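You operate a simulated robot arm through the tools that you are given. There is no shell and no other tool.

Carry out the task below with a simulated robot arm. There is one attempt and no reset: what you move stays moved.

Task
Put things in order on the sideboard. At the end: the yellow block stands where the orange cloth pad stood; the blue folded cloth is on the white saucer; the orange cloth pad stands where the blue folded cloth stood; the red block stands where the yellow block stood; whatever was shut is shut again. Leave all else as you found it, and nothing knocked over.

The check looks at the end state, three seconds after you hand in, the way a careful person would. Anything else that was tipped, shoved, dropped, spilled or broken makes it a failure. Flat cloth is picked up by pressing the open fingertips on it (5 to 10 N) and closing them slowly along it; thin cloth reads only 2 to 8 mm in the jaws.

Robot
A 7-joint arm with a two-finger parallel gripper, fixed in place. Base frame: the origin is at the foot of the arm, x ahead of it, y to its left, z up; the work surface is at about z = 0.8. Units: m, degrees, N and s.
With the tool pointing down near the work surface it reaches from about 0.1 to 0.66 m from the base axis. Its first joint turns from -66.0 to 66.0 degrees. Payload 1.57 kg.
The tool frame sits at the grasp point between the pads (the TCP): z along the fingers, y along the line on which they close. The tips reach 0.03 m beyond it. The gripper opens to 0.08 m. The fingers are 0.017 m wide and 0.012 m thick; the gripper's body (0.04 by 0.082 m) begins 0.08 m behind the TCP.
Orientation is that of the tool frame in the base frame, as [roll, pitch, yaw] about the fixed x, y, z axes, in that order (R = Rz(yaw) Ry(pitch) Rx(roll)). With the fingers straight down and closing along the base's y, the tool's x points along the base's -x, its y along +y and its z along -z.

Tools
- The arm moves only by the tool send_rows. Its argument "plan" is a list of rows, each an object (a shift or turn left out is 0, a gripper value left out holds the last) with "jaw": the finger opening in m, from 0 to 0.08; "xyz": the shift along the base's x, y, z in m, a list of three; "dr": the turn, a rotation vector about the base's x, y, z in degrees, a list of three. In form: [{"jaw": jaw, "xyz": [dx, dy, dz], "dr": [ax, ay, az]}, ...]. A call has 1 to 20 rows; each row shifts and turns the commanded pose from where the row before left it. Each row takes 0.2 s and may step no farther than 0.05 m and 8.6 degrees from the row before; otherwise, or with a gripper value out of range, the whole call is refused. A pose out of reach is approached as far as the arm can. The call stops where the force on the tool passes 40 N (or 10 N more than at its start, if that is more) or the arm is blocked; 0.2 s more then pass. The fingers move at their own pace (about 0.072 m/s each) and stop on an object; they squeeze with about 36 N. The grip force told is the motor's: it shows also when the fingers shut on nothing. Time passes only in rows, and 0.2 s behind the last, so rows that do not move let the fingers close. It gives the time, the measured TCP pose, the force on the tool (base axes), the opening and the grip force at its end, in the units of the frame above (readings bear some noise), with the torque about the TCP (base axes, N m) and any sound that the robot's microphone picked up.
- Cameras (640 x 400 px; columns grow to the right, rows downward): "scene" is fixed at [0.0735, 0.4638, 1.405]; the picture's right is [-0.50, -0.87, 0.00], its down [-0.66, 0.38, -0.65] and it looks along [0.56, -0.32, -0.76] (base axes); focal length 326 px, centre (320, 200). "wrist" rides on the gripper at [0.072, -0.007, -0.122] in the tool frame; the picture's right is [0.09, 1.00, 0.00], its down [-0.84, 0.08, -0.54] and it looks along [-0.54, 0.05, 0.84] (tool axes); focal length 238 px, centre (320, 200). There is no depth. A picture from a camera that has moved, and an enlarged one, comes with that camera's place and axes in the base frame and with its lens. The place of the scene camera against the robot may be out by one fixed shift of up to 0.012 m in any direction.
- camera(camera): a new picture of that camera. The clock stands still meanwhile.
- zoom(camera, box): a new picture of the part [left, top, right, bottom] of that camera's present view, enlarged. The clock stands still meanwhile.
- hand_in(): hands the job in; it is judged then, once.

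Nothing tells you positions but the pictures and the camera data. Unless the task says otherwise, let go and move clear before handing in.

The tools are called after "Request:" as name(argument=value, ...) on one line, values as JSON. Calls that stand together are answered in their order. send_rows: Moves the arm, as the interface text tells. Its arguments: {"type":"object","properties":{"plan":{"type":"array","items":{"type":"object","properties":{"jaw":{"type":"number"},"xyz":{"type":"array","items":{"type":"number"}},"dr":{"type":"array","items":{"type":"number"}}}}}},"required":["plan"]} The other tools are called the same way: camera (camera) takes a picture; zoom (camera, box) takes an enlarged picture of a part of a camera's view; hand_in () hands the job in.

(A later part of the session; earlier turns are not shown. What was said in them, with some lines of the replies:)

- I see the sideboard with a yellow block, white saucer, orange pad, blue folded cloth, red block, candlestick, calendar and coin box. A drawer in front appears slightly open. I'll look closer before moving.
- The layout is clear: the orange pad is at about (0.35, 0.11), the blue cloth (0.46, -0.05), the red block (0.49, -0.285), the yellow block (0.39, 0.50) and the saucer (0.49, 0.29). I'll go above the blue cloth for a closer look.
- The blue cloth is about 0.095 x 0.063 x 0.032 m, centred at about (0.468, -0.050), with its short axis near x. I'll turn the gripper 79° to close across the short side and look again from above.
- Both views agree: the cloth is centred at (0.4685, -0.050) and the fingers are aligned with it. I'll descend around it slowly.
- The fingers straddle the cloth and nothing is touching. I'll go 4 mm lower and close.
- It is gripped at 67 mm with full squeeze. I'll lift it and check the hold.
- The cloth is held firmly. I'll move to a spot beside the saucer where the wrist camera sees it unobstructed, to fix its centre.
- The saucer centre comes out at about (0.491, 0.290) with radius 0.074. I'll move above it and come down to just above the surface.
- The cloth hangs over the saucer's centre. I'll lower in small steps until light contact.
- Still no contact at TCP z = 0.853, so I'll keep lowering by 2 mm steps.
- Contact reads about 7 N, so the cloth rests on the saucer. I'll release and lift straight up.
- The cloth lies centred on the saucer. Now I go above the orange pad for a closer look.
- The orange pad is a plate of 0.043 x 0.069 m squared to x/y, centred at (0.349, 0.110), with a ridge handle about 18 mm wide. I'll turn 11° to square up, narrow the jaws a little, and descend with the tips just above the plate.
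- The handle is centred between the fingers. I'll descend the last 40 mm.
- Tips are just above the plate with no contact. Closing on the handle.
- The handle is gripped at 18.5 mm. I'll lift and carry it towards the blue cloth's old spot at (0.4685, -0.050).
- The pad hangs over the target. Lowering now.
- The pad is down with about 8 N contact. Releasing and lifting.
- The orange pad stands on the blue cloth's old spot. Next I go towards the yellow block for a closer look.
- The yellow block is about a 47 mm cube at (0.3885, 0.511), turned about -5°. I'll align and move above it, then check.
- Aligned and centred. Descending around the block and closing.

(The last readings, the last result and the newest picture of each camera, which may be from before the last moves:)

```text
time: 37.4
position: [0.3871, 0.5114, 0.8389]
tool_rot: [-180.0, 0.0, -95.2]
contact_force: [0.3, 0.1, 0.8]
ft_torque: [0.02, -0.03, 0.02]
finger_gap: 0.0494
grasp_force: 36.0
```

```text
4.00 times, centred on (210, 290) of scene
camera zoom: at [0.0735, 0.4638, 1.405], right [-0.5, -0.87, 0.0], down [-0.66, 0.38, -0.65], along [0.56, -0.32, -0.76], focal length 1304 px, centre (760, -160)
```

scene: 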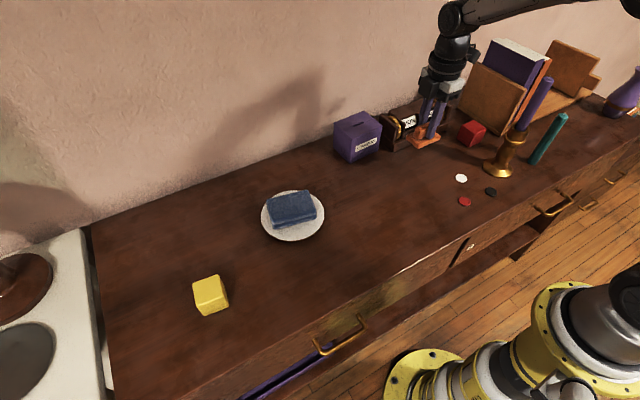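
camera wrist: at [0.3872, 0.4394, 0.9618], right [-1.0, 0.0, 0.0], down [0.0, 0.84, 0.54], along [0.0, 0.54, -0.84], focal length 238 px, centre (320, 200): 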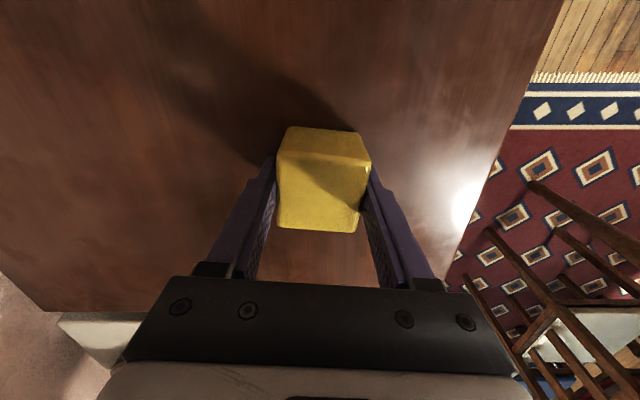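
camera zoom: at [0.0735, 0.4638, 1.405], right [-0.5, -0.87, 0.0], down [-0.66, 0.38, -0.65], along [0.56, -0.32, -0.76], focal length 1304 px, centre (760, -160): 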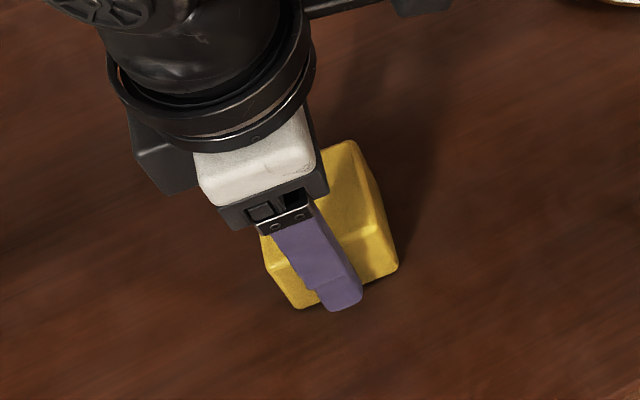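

Gripped at 49 mm. I'll lift and carry it to the orange pad's old spot at (0.349, 0.110).

Request:
send_rows(plan=[{"xyz": [0, 0, 0.01]}, {"xyz": [0, 0, 0.04]}, {"xyz": [0, 0, 0.04]}, {"xyz": [0, 0, 0.03]}, {"xyz": [-0.0039, -0.04, 0]}, {"xyz": [-0.0039, -0.04, 0]}, {"xyz": [-0.0039, -0.04, 0]}, {"xyz": [-0.0039, -0.04, 0]}, {"xyz": [-0.0039, -0.04, 0]}, {"xyz": [-0.0039, -0.04, 0]}, {"xyz": [-0.0039, -0.04, 0]}, {"xyz": [-0.0039, -0.04, 0]}, {"xyz": [-0.0039, -0.04, 0]}, {"xyz": [-0.0041, -0.0406, 0]}, {}, {}])

Request:
camera(camera="wrist")

Request:
camera(camera="scene")

```text
time: 40.8
position: [0.3503, 0.1099, 0.9588]
tool_rot: [180.0, 0.0, -95.3]
contact_force: [0.2, 0.7, -1.1]
ft_torque: [-0.02, 0.0, 0.03]
finger_gap: 0.0495
grasp_force: 35.7
```

```text
taken
camera wrist: at [0.3495, 0.0379, 1.082], right [-1.0, 0.0, 0.0], down [0.0, 0.84, 0.54], along [0.0, 0.54, -0.84], focal length 238 px, centre (320, 200)
```

wrist: 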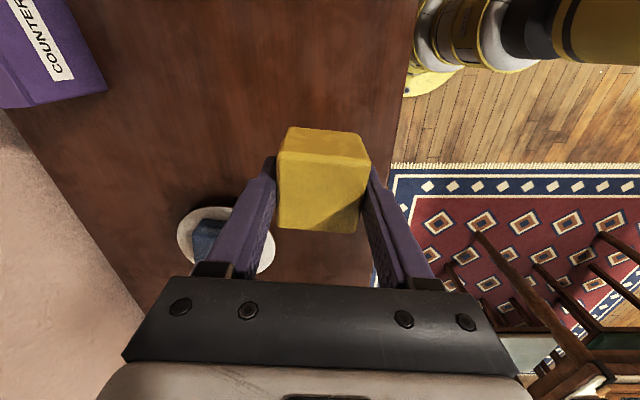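

```text
taken
```

scene: 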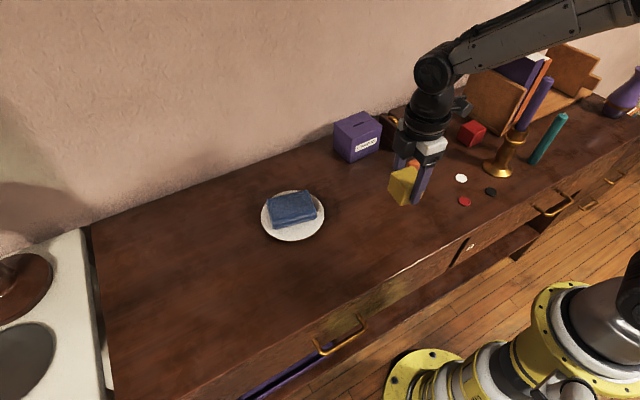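

Over the spot; lowering to just above the table.

Request:
send_rows(plan=[{"xyz": [0, 0, -0.04]}, {"xyz": [0, 0, -0.04]}, {"xyz": [0, 0, -0.025]}, {"xyz": [0, 0, -0.01]}, {"xyz": [0, 0, -0.002]}, {}])

Request:
send_rows(plan=[{"xyz": [0, 0, -0.001]}, {"xyz": [0, 0, -0.001]}, {}])

```text
time: 42.2
position: [0.3485, 0.1101, 0.843]
tool_rot: [-180.0, 0.0, -95.3]
contact_force: [0.9, 0.0, 0.4]
ft_torque: [-0.01, 0.01, 0.03]
finger_gap: 0.0495
grasp_force: 36.2
```

```text
time: 43.0
position: [0.3482, 0.1085, 0.8416]
tool_rot: [-180.0, 0.0, -95.3]
contact_force: [0.1, -0.2, -0.8]
ft_torque: [0.0, -0.03, -0.04]
finger_gap: 0.0491
grasp_force: 35.8
```

Request:
send_rows(plan=[{"xyz": [0, 0, -0.001]}, {}])

```text
time: 43.6
position: [0.3495, 0.1095, 0.84]
tool_rot: [-180.0, 0.1, -95.3]
contact_force: [-0.3, -0.7, 0.2]
ft_torque: [0.01, 0.0, 0.01]
finger_gap: 0.0492
grasp_force: 35.9
```

Request:
send_rows(plan=[{"xyz": [0, 0, -0.001]}, {}])

```text
time: 44.2
position: [0.3495, 0.1085, 0.8387]
tool_rot: [180.0, 0.0, -95.4]
contact_force: [-0.6, 0.0, 1.1]
ft_torque: [0.03, 0.03, -0.01]
finger_gap: 0.0493
grasp_force: 36.4
```

Request:
send_rows(plan=[{"xyz": [0, 0, -0.0007]}, {}])

```text
time: 44.8
position: [0.3469, 0.1095, 0.8389]
tool_rot: [-180.0, -0.1, -95.4]
contact_force: [-0.8, 1.6, 3.7]
ft_torque: [0.08, 0.08, -0.02]
finger_gap: 0.0494
grasp_force: 35.5
```

The block touches the table lightly. Releasing and lifting.

Request:
send_rows(plan=[{"jaw": 0.055}, {"jaw": 0.07}, {"jaw": 0.08}, {}, {"xyz": [0, 0, 0.015]}, {"xyz": [0, 0, 0.035]}, {"xyz": [0, 0, 0.04]}, {"xyz": [0, 0, 0.04]}, {"xyz": [0, 0, 0.03]}, {}])

Request:
camera(camera="wrist")

Request:
camera(camera="scene")

```text
time: 47.0
position: [0.3488, 0.1096, 0.9968]
tool_rot: [-180.0, 0.0, -95.3]
contact_force: [0.7, 0.2, 0.2]
ft_torque: [-0.01, -0.01, 0.01]
finger_gap: 0.0799
grasp_force: 0.0
```

```text
taken
camera wrist: at [0.348, 0.0376, 1.12], right [-1.0, 0.0, 0.0], down [0.0, 0.84, 0.54], along [0.0, 0.54, -0.84], focal length 238 px, centre (320, 200)
```

wrist: 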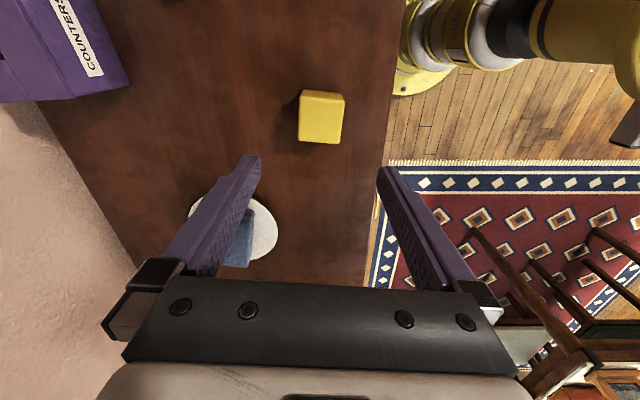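

```text
taken
```

scene: 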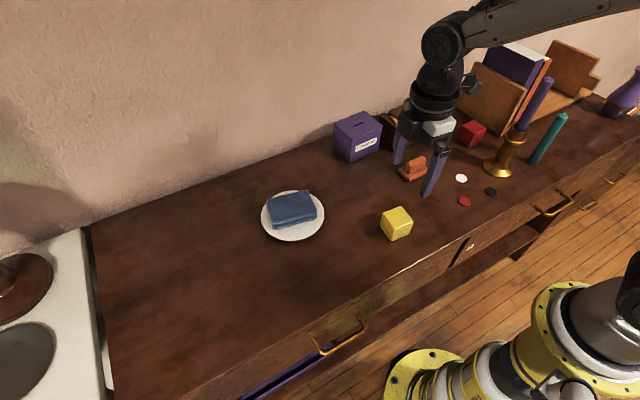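

The yellow block stands on the orange pad's old spot. The red block is at about (0.488, -0.270), square to x/y, between the candlestick and the bookend. I'll turn the gripper so the camera is on the open +y side, moving partway there.

Request:
send_rows(plan=[{"xyz": [0.004, -0.008, 0.002], "dr": [0, 0, -8.5]}, {"xyz": [0.004, -0.008, 0.002], "dr": [0, 0, -8.5]}, {"xyz": [0.004, -0.008, 0.002], "dr": [0, 0, -8.5]}, {"xyz": [0.004, -0.008, 0.002], "dr": [0, 0, -8.5]}, {"xyz": [0.004, -0.008, 0.002], "dr": [0, 0, -8.5]}, {"xyz": [0.004, -0.008, 0.002], "dr": [0, 0, -8.5]}, {"xyz": [0.004, -0.008, 0.002], "dr": [0, 0, -8.5]}, {"xyz": [0.004, -0.008, 0.002], "dr": [0, 0, -8.5]}, {"xyz": [0.004, -0.008, 0.002], "dr": [0, 0, -8.5]}, {"xyz": [0.004, -0.008, 0.002], "dr": [0, 0, -8.5]}, {}])

Request:
camera(camera="wrist")

Request:
camera(camera="scene")

```text
time: 49.4
position: [0.3901, 0.0289, 1.0192]
tool_rot: [-180.0, 0.1, 179.6]
contact_force: [0.3, -0.2, 0.6]
ft_torque: [0.03, 0.0, -0.03]
finger_gap: 0.08
grasp_force: 0.1
```

```text
taken
camera wrist: at [0.3169, 0.023, 1.1415], right [-0.09, 1.0, 0.0], down [0.84, 0.07, 0.54], along [0.54, 0.05, -0.84], focal length 238 px, centre (320, 200)
```

wrist: 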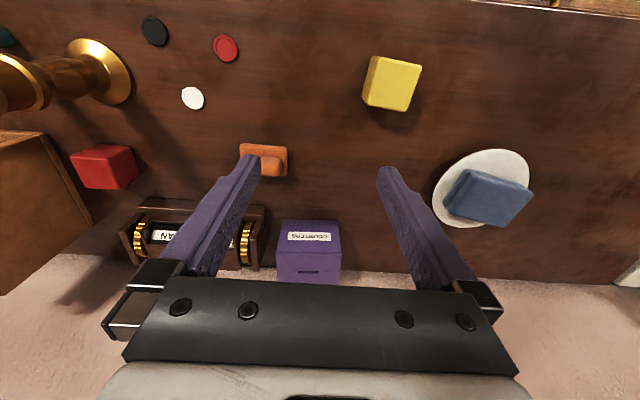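

```text
taken
```

scene: 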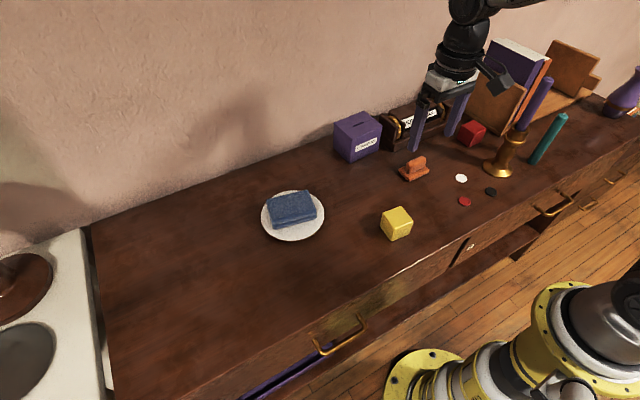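

All fine so far. I'll continue the turn to put the camera on the +y side.

Request:
send_rows(plan=[{"xyz": [0.006, -0.012, 0], "dr": [0, 0, -8.1]}, {"xyz": [0.006, -0.012, 0], "dr": [0, 0, -8.1]}, {"xyz": [0.006, -0.012, 0], "dr": [0, 0, -8.1]}, {"xyz": [0.006, -0.012, 0], "dr": [0, 0, -8.1]}, {"xyz": [0.006, -0.012, 0], "dr": [0, 0, -8.1]}, {"xyz": [0.006, -0.012, 0], "dr": [0, 0, -8.1]}, {"xyz": [0.006, -0.012, 0], "dr": [0, 0, -8.1]}, {"xyz": [0.006, -0.012, 0], "dr": [0, 0, -8.1]}, {"xyz": [0.006, -0.012, 0], "dr": [0, 0, -8.1]}, {"xyz": [0.006, -0.012, 0], "dr": [0, 0, -8.1]}, {"xyz": [0.006, -0.012, 0], "dr": [0, 0, -8.4]}, {}])

Request:
camera(camera="wrist")

Request:
camera(camera="scene")

```text
time: 52.0
position: [0.4541, -0.1037, 1.0205]
tool_rot: [-179.9, 0.0, 90.1]
contact_force: [0.0, 0.3, -0.1]
ft_torque: [0.04, 0.0, 0.02]
finger_gap: 0.0798
grasp_force: 0.0
```

```text
taken
camera wrist: at [0.4472, -0.0319, 1.1424], right [1.0, 0.1, 0.0], down [0.08, -0.84, 0.54], along [0.05, -0.54, -0.84], focal length 238 px, centre (320, 200)
```

wrist: 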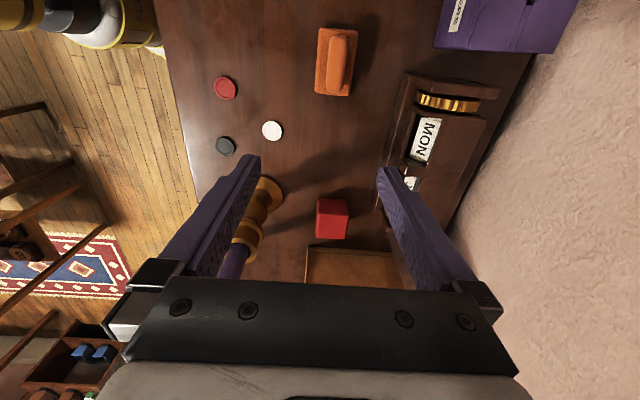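

```text
taken
```

scene: 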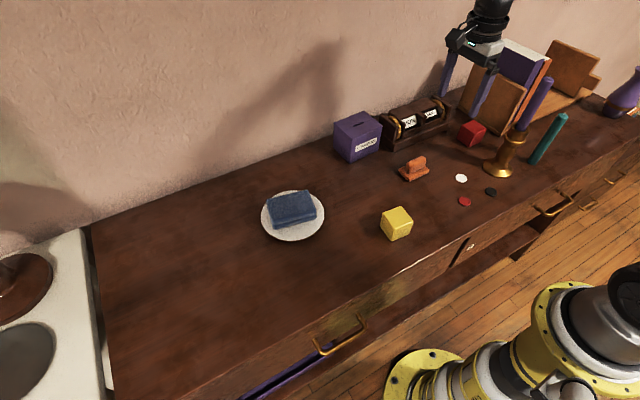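

The turn is done. I'll move closer in y, staying clear of the candle, and look again.

Request:
send_rows(plan=[{"xyz": [0.017, -0.033, 0]}, {"xyz": [0.017, -0.033, 0]}, {}, {}])

Request:
camera(camera="wrist")

Request:
zoom(camera="wrist", box=[200, 80, 440, 230])

Request:
zoom(camera="scene", box=[400, 0, 640, 190])

```text
time: 53.0
position: [0.4872, -0.1692, 1.0192]
tool_rot: [180.0, -0.1, 90.2]
contact_force: [-0.2, 0.5, 0.0]
ft_torque: [0.01, 0.01, 0.02]
finger_gap: 0.0802
grasp_force: 0.1
```

```text
taken
camera wrist: at [0.4796, -0.0968, 1.1423], right [1.0, 0.1, 0.0], down [0.08, -0.84, 0.54], along [0.05, -0.54, -0.84], focal length 238 px, centre (320, 200)
```

wrist: 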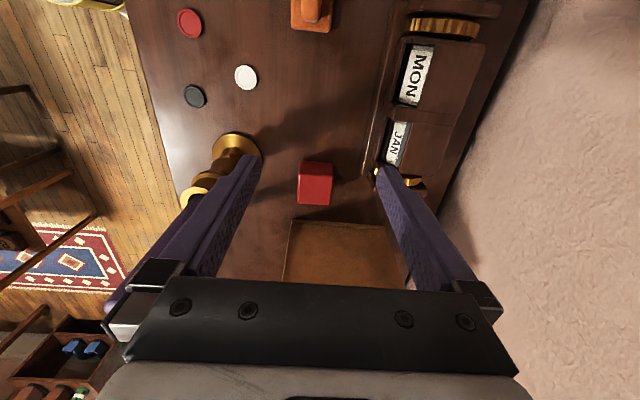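

```text
2.67 times, centred on (320, 155) of wrist
camera zoom: at [0.4796, -0.0968, 1.1423], right [1.0, 0.1, 0.0], down [0.08, -0.84, 0.54], along [0.05, -0.54, -0.84], focal length 636 px, centre (320, 320)
```

zoom: 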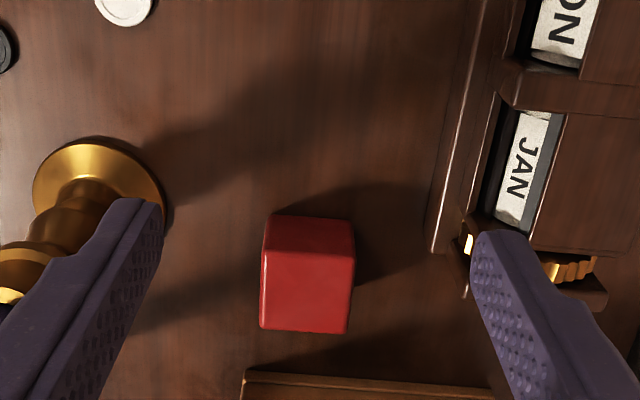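

```text
2.11 times, centred on (520, 95) of scene
camera zoom: at [0.0735, 0.4638, 1.405], right [-0.5, -0.87, 0.0], down [-0.66, 0.38, -0.65], along [0.56, -0.32, -0.76], focal length 686 px, centre (-101, 421)
```

zoom: 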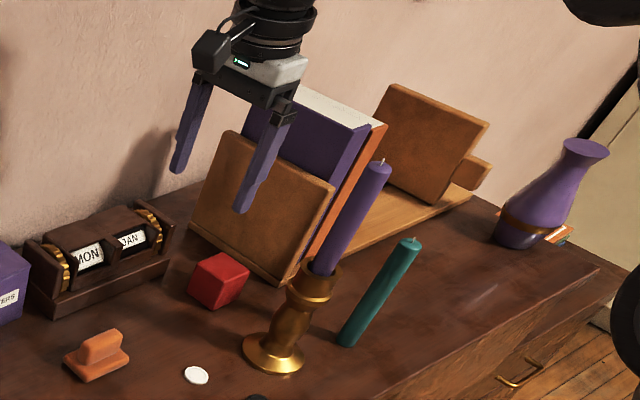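

The red block is at (0.4887, -0.2706), square to the axes, with its bottom clear of the bookend by about 60 mm. I'll move above it at height and check the clearance to the candle.

Request:
send_rows(plan=[{"xyz": [-0.0005, -0.034, 0]}, {"xyz": [0, -0.034, 0]}, {"xyz": [0, -0.034, 0]}, {}, {}])

Request:
camera(camera="wrist")

Request:
zoom(camera="scene", box=[400, 0, 640, 190])

```text
time: 54.2
position: [0.4861, -0.2698, 1.0185]
tool_rot: [180.0, -0.1, 90.4]
contact_force: [-0.3, -0.7, 0.2]
ft_torque: [0.01, -0.02, 0.0]
finger_gap: 0.0803
grasp_force: 0.1
```

```text
taken
camera wrist: at [0.4786, -0.1984, 1.142], right [1.0, 0.1, 0.0], down [0.08, -0.84, 0.54], along [0.05, -0.54, -0.84], focal length 238 px, centre (320, 200)
```

wrist: 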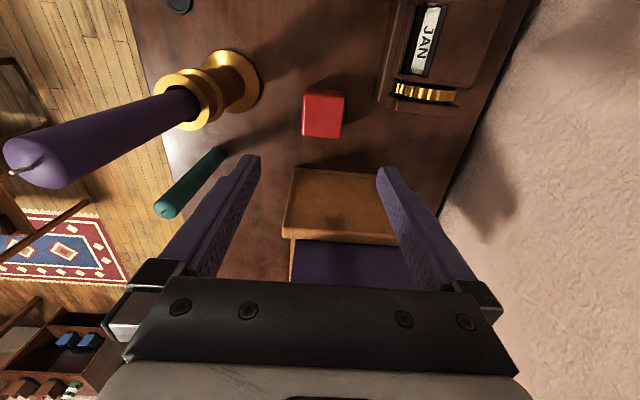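

```text
2.11 times, centred on (520, 95) of scene
camera zoom: at [0.0735, 0.4638, 1.405], right [-0.5, -0.87, 0.0], down [-0.66, 0.38, -0.65], along [0.56, -0.32, -0.76], focal length 686 px, centre (-101, 421)
```

zoom: 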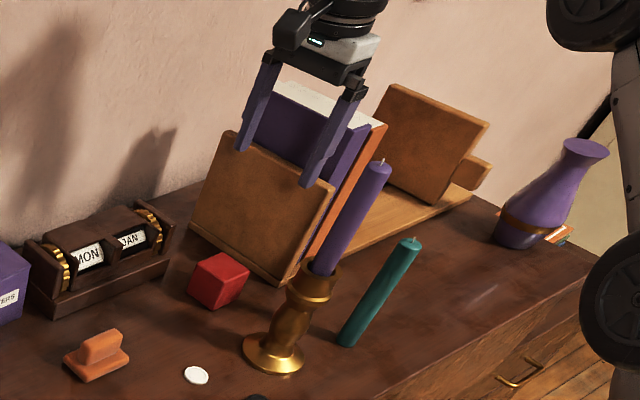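

Fingers straddle the block from above. Before descending I check where the forearm is relative to the candle.

Request:
camera(camera="scene")

Request:
zoom(camera="scene", box=[480, 0, 640, 200])

```text
taken
```

scene: 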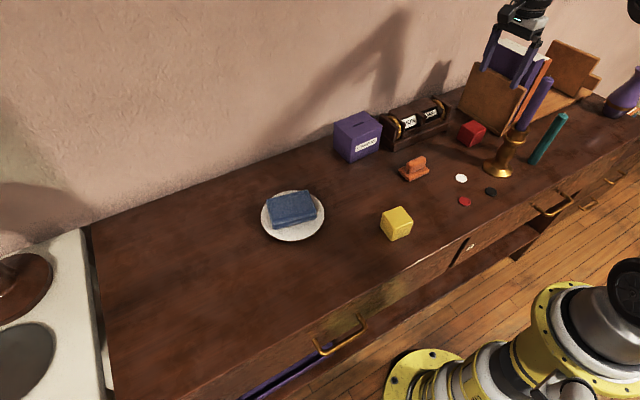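

```text
2.00 times, centred on (560, 100) of scene
camera zoom: at [0.0735, 0.4638, 1.405], right [-0.5, -0.87, 0.0], down [-0.66, 0.38, -0.65], along [0.56, -0.32, -0.76], focal length 652 px, centre (-160, 400)
```

zoom: 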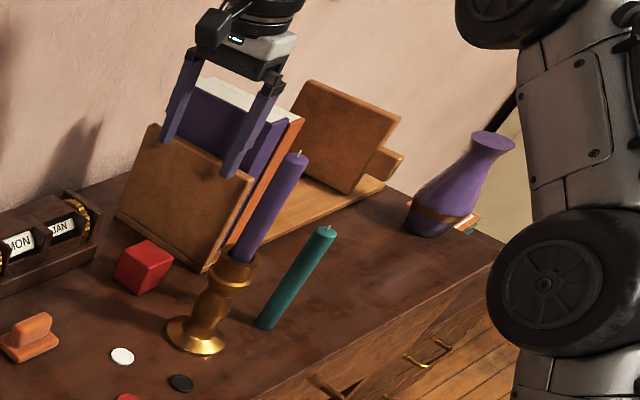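

The forearm runs off the top of the picture. A wide, flat zoom box may show above the frame, so I'll descend in stages and check each one.

Request:
zoom(camera="scene", box=[400, 0, 640, 20])

Request:
send_rows(plan=[{"xyz": [0.0005, 0, -0.03]}, {"xyz": [0, 0, -0.03]}, {"xyz": [0, 0, -0.02]}, {}, {}])

Request:
zoom(camera="scene", box=[400, 0, 640, 20])

Request:
camera(camera="wrist")

```text
2.67 times, centred on (520, 10) of scene
camera zoom: at [0.0735, 0.4638, 1.405], right [-0.5, -0.87, 0.0], down [-0.66, 0.38, -0.65], along [0.56, -0.32, -0.76], focal length 869 px, centre (-213, 707)
```

zoom: 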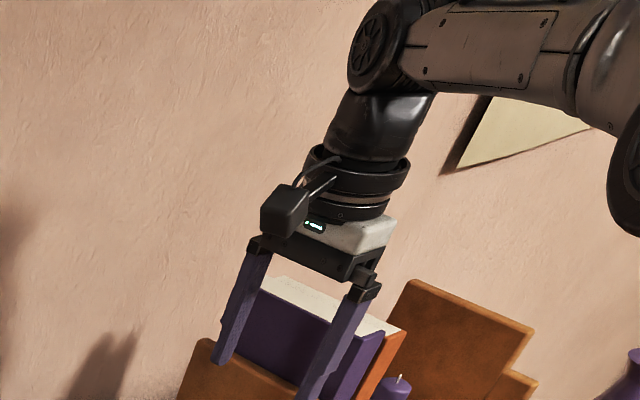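

```text
time: 55.4
position: [0.4879, -0.2707, 0.9387]
tool_rot: [-179.9, 0.0, 90.2]
contact_force: [-0.4, -0.4, -0.6]
ft_torque: [0.03, -0.01, 0.0]
finger_gap: 0.08
grasp_force: 0.1
```

```text
2.67 times, centred on (520, 10) of scene
camera zoom: at [0.0735, 0.4638, 1.405], right [-0.5, -0.87, 0.0], down [-0.66, 0.38, -0.65], along [0.56, -0.32, -0.76], focal length 869 px, centre (-213, 707)
```

zoom: 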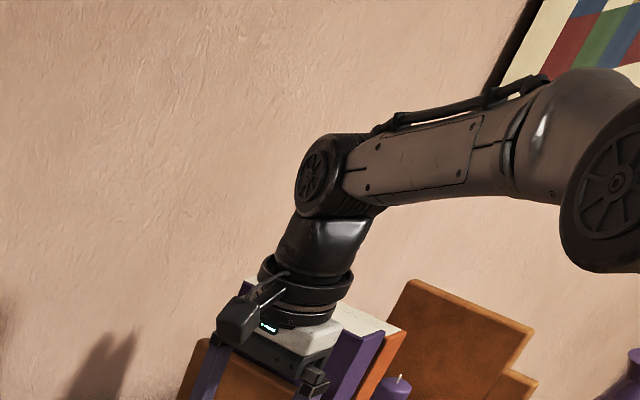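

```text
taken
camera wrist: at [0.4798, -0.1979, 1.0611], right [1.0, 0.1, 0.0], down [0.08, -0.84, 0.54], along [0.05, -0.54, -0.84], focal length 238 px, centre (320, 200)
```

wrist: 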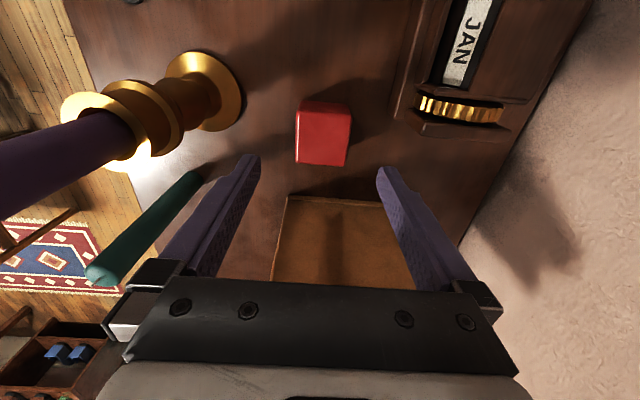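

The forearm stays above the candle. Descending further, with another check before the grasp height.

Request:
send_rows(plan=[{"xyz": [0, 0, -0.02]}, {"xyz": [0, 0, -0.02]}, {"xyz": [0, 0, -0.02]}, {}, {}])

Request:
zoom(camera="scene", box=[400, 0, 640, 40])

Request:
camera(camera="wrist")

Request:
camera(camera="scene")

```text
time: 56.6
position: [0.4891, -0.2694, 0.8805]
tool_rot: [180.0, 0.1, 90.3]
contact_force: [0.4, -0.8, 0.6]
ft_torque: [0.04, 0.02, 0.0]
finger_gap: 0.0802
grasp_force: 0.1
```

```text
2.67 times, centred on (520, 20) of scene
camera zoom: at [0.0735, 0.4638, 1.405], right [-0.5, -0.87, 0.0], down [-0.66, 0.38, -0.65], along [0.56, -0.32, -0.76], focal length 869 px, centre (-213, 680)
```

zoom: 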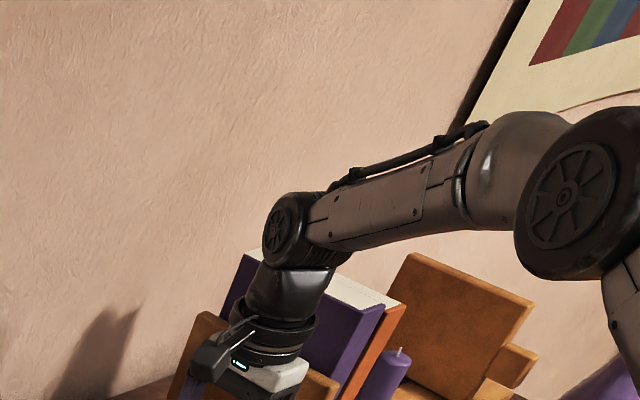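

```text
taken
camera wrist: at [0.4805, -0.1975, 1.0025], right [1.0, 0.1, 0.0], down [0.08, -0.84, 0.54], along [0.05, -0.54, -0.84], focal length 238 px, centre (320, 200)
```

wrist: 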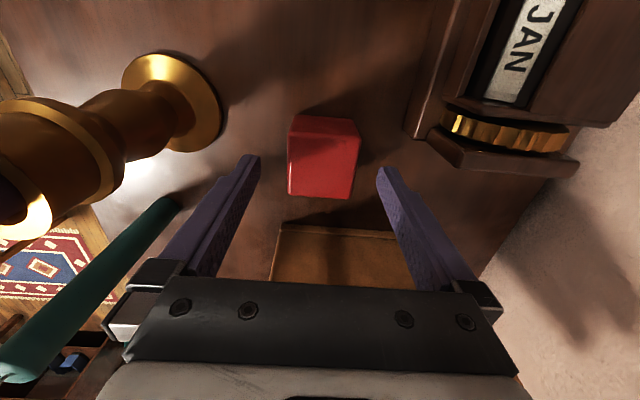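

```text
taken
```

scene: 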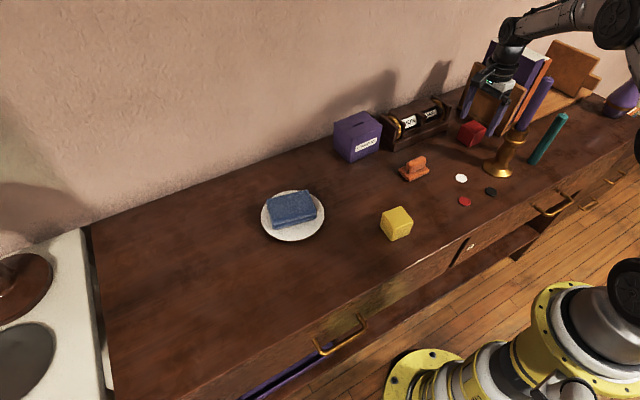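

Clearance remains good. Descending the last 38 mm and closing on the red block.

Request:
send_rows(plan=[{"xyz": [0, -0.0005, -0.02]}, {"xyz": [0, 0, -0.018]}, {}, {"jaw": 0.065}, {"jaw": 0.05}, {"jaw": 0.035}, {}, {}])

Request:
camera(camera="wrist")

Request:
zoom(camera="scene", box=[400, 0, 640, 150])

```text
time: 58.4
position: [0.4883, -0.2712, 0.8412]
tool_rot: [-180.0, 0.0, 90.4]
contact_force: [-0.5, 0.3, 0.2]
ft_torque: [-0.01, -0.01, 0.01]
finger_gap: 0.0493
grasp_force: 36.0
```

```text
taken
camera wrist: at [0.481, -0.1985, 0.9633], right [1.0, 0.1, 0.0], down [0.08, -0.84, 0.54], along [0.05, -0.54, -0.84], focal length 238 px, centre (320, 200)
```

wrist: 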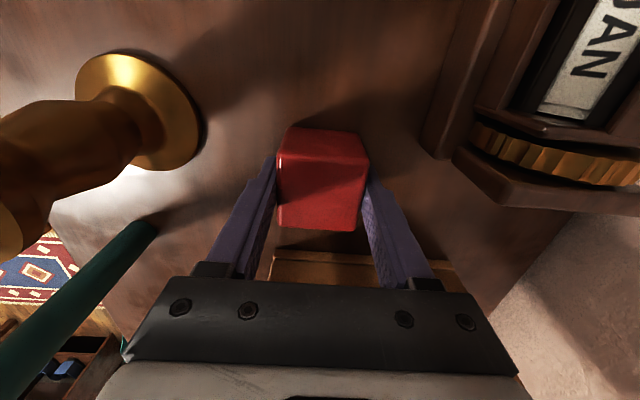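

```text
2.67 times, centred on (520, 75) of scene
camera zoom: at [0.0735, 0.4638, 1.405], right [-0.5, -0.87, 0.0], down [-0.66, 0.38, -0.65], along [0.56, -0.32, -0.76], focal length 869 px, centre (-213, 533)
```

zoom: 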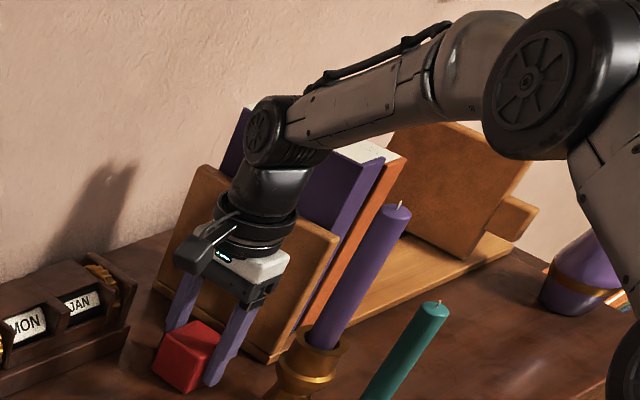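

Red block gripped at 49 mm. I'll lift straight up along the same path, then back out to +y.

Request:
send_rows(plan=[{"xyz": [0, 0, 0.01]}, {"xyz": [0, 0, 0.03]}, {"xyz": [0, 0, 0.035]}, {"xyz": [0, 0, 0.035]}, {"xyz": [0, 0, 0.035]}, {"xyz": [0, 0, 0.035]}, {}, {"xyz": [0, 0.03, 0]}, {"xyz": [0, 0.04, 0]}, {"xyz": [0, 0.04, 0]}, {"xyz": [0, 0.04, 0]}, {}])

Request:
camera(camera="scene")

Request:
camera(camera="wrist")

```text
time: 61.0
position: [0.4892, -0.1213, 1.0206]
tool_rot: [180.0, 0.0, 90.2]
contact_force: [-0.1, -0.4, 0.0]
ft_torque: [0.01, 0.0, 0.01]
finger_gap: 0.0492
grasp_force: 36.5
```

```text
taken
```

scene: 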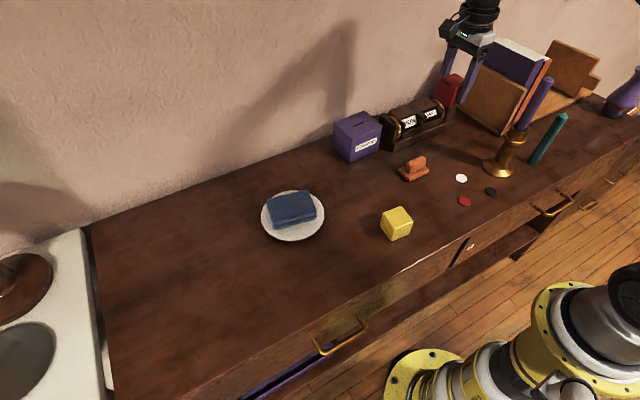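

```text
taken
camera wrist: at [0.4811, -0.0481, 1.143], right [1.0, 0.1, 0.0], down [0.08, -0.84, 0.54], along [0.05, -0.54, -0.84], focal length 238 px, centre (320, 200)
```

wrist: 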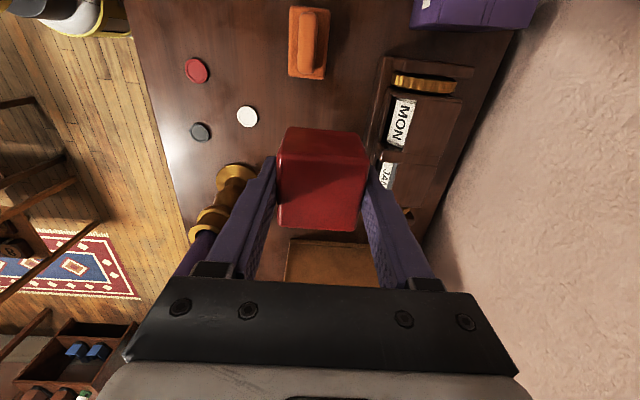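

The block is clear. Now I carry it to the yellow block's old place, turning back 84° on the way.

Request:
send_rows(plan=[{"xyz": [-0.006, 0.0375, 0], "dr": [0, 0, 5.28]}, {"xyz": [-0.006, 0.0375, 0], "dr": [0, 0, 5.28]}, {"xyz": [-0.006, 0.0375, 0], "dr": [0, 0, 5.28]}, {"xyz": [-0.006, 0.0375, 0], "dr": [0, 0, 5.28]}, {"xyz": [-0.006, 0.0375, 0], "dr": [0, 0, 5.28]}, {"xyz": [-0.006, 0.0375, 0], "dr": [0, 0, 5.28]}, {"xyz": [-0.006, 0.0375, 0], "dr": [0, 0, 5.28]}, {"xyz": [-0.006, 0.0375, 0], "dr": [0, 0, 5.28]}, {"xyz": [-0.006, 0.0375, 0], "dr": [0, 0, 5.28]}, {"xyz": [-0.006, 0.0375, 0], "dr": [0, 0, 5.28]}, {"xyz": [-0.006, 0.0375, 0], "dr": [0, 0, 5.28]}, {"xyz": [-0.006, 0.0375, 0], "dr": [0, 0, 5.28]}, {"xyz": [-0.006, 0.0375, 0], "dr": [0, 0, 5.28]}, {"xyz": [-0.006, 0.0375, 0], "dr": [0, 0, 5.28]}, {"xyz": [-0.006, 0.0375, -0.02], "dr": [0, 0, 5.28]}, {"xyz": [-0.0112, 0.0375, -0.02], "dr": [0, 0, 5.2]}, {"xyz": [0, 0.032, -0.02]}, {}, {}])

Request:
camera(camera="scene")

Request:
camera(camera="wrist")

```text
time: 65.0
position: [0.389, 0.5079, 0.9614]
tool_rot: [-179.9, -0.1, 174.7]
contact_force: [-0.1, 0.2, -0.7]
ft_torque: [-0.03, 0.02, 0.02]
finger_gap: 0.0491
grasp_force: 36.1
```

```text
taken
```

scene: 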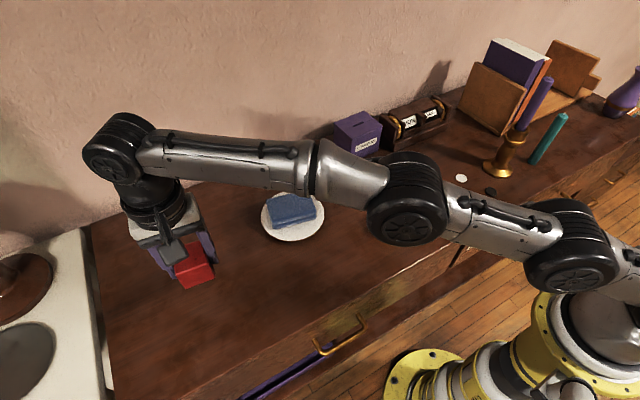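

```text
taken
camera wrist: at [0.3143, 0.5081, 1.0828], right [0.0, 1.0, 0.0], down [0.84, 0.0, 0.54], along [0.54, 0.0, -0.84], focal length 238 px, centre (320, 200)
```

wrist: 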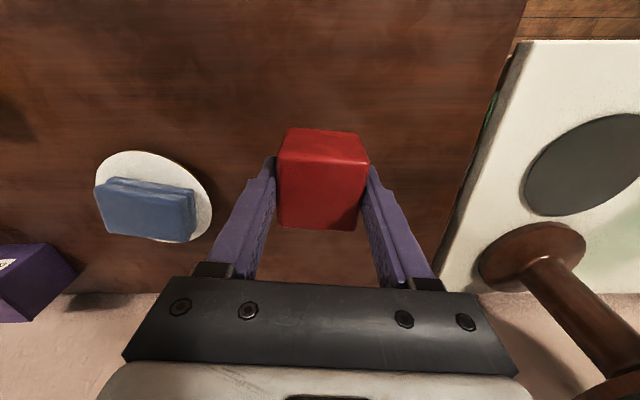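

Above the target. Lowering.

Request:
send_rows(plan=[{"xyz": [0, 0, -0.03]}, {"xyz": [0, 0, -0.03]}, {"xyz": [0, 0, -0.03]}, {"xyz": [0, 0, -0.02]}, {"xyz": [0, 0, -0.007]}, {}, {}])

Request:
camera(camera="wrist")

```text
time: 66.6
position: [0.3878, 0.5104, 0.8421]
tool_rot: [179.9, 0.0, 174.7]
contact_force: [0.2, -0.4, -1.1]
ft_torque: [-0.02, -0.02, -0.01]
finger_gap: 0.0492
grasp_force: 35.7
```

```text
taken
camera wrist: at [0.3144, 0.5106, 0.9648], right [0.0, 1.0, 0.0], down [0.84, 0.0, 0.54], along [0.54, 0.0, -0.84], focal length 238 px, centre (320, 200)
```

wrist: 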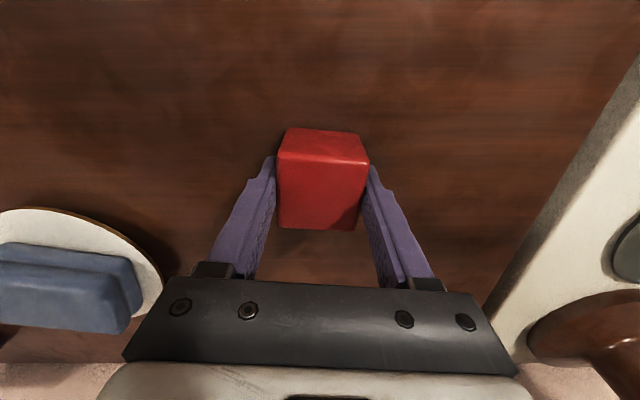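

Request:
send_rows(plan=[{"xyz": [0, 0, -0.001]}, {"xyz": [0, 0, -0.001]}, {"xyz": [0, 0, -0.0008]}, {}])

```text
time: 67.6
position: [0.3867, 0.511, 0.8409]
tool_rot: [180.0, 0.2, 174.7]
contact_force: [-0.4, -1.0, 3.3]
ft_torque: [-0.12, 0.11, 0.04]
finger_gap: 0.0494
grasp_force: 36.3
```

Light contact with the table (about 3 N). Releasing and lifting clear.

Request:
send_rows(plan=[{"jaw": 0.055}, {"jaw": 0.07}, {"jaw": 0.08}, {}, {"xyz": [0, 0, 0.015]}, {"xyz": [0, 0, 0.035]}, {"xyz": [0, 0, 0.04]}, {"xyz": [0, 0, 0.04]}, {"xyz": [0, 0, 0.04]}, {}, {"xyz": [-0.02, -0.04, 0.01]}, {"xyz": [-0.02, -0.04, 0.01]}, {"xyz": [-0.02, -0.04, 0.01]}, {"xyz": [-0.01, -0.04, 0.01]}, {"xyz": [0, -0.04, 0.01]}, {}])

Request:
camera(camera="scene")

Request:
camera(camera="wrist")

```text
time: 71.0
position: [0.3099, 0.3008, 1.0563]
tool_rot: [180.0, 0.1, 174.7]
contact_force: [0.5, 1.1, -1.2]
ft_torque: [-0.02, -0.01, 0.0]
finger_gap: 0.08
grasp_force: 0.1
out of reach, approached as far as the arm can: row 9
```

```text
taken
```

scene: 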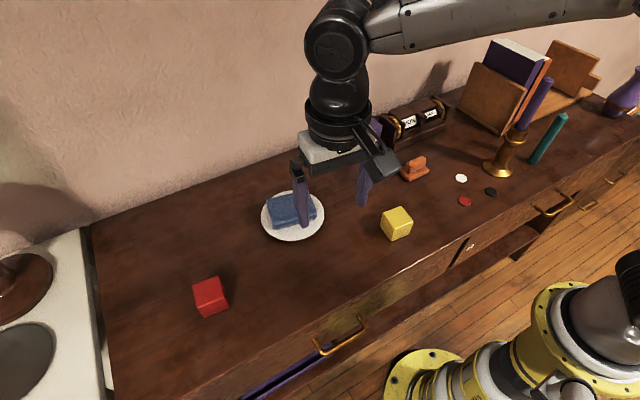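

```text
taken
camera wrist: at [0.2363, 0.3006, 1.1786], right [0.0, 1.0, 0.0], down [0.84, 0.0, 0.54], along [0.54, 0.0, -0.84], focal length 238 px, centre (320, 200)
```

wrist: 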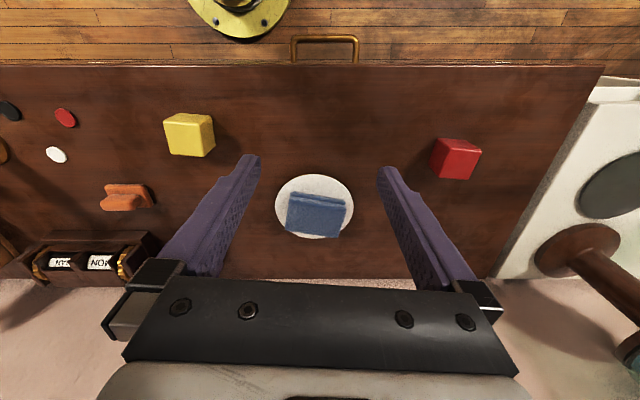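

All four items look in place. I'll do a final close check of the scene against the start.

Request:
zoom(camera="scene", box=[160, 170, 440, 400])

Request:
zoom(camera="scene", box=[440, 20, 640, 250])

Request:
zoom(camera="wrist", box=[240, 150, 400, 250])

```text
1.74 times, centred on (300, 285) of scene
camera zoom: at [0.0735, 0.4637, 1.405], right [-0.5, -0.87, 0.0], down [-0.66, 0.38, -0.65], along [0.56, -0.32, -0.76], focal length 567 px, centre (355, 52)
```

zoom: 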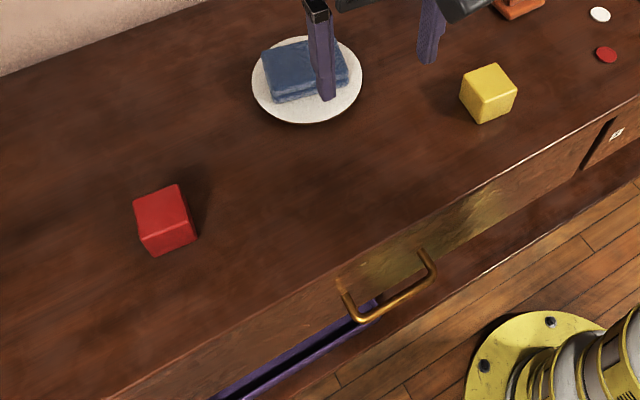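

```text
1.74 times, centred on (540, 135) of scene
camera zoom: at [0.0735, 0.4637, 1.405], right [-0.5, -0.87, 0.0], down [-0.66, 0.38, -0.65], along [0.56, -0.32, -0.76], focal length 567 px, centre (-63, 313)
```

zoom: 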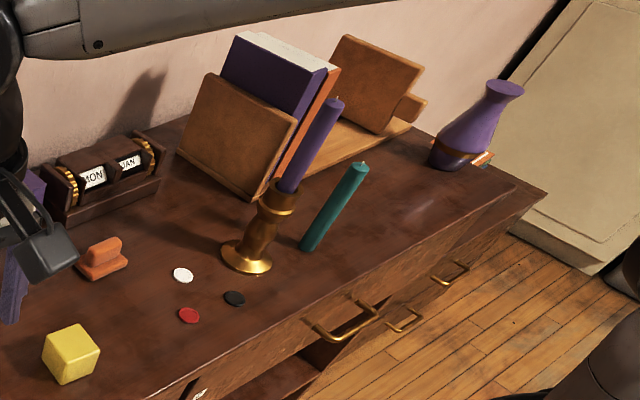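

```text
4.00 times, centred on (320, 200) of wrist
camera zoom: at [0.2363, 0.3006, 1.1786], right [0.0, 1.0, 0.0], down [0.84, 0.0, 0.54], along [0.54, 0.0, -0.84], focal length 953 px, centre (320, 200)
```

zoom: 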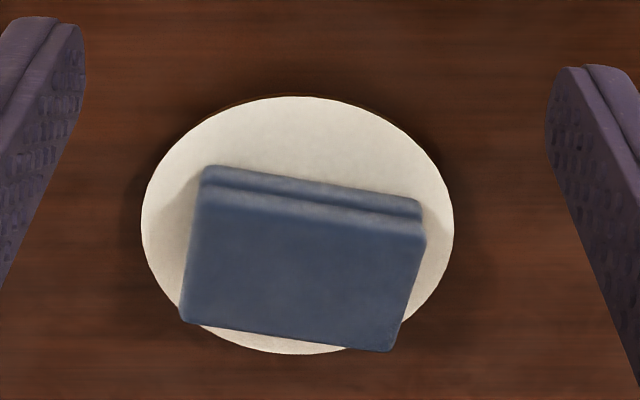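

The blue cloth lies on the saucer, the red block is where yellow was, the yellow block where the pad was, and the pad where the cloth was. Everything else looks unchanged and the gripper is empty and clear, so I hand in.

Request:
hand_in()

```text
The job is handed in.
```

I've put the sideboard in order and handed the job in; no result from the check has come back yet. The last pictures showed:

- **Blue folded cloth:** it lies roughly centred on the white saucer, which did not move.
- **Orange cloth pad:** it stands where the blue cloth was.
- **Yellow block:** it stands where the orange pad was.
- **Red block:** it stands where the yellow block was.

I opened nothing, so nothing needed shutting. One front drawer looked slightly open at the start, and I left it that way. Nothing else looked moved or tipped compared with the first pictures. The gripper was empty and clear of everything when I handed in.
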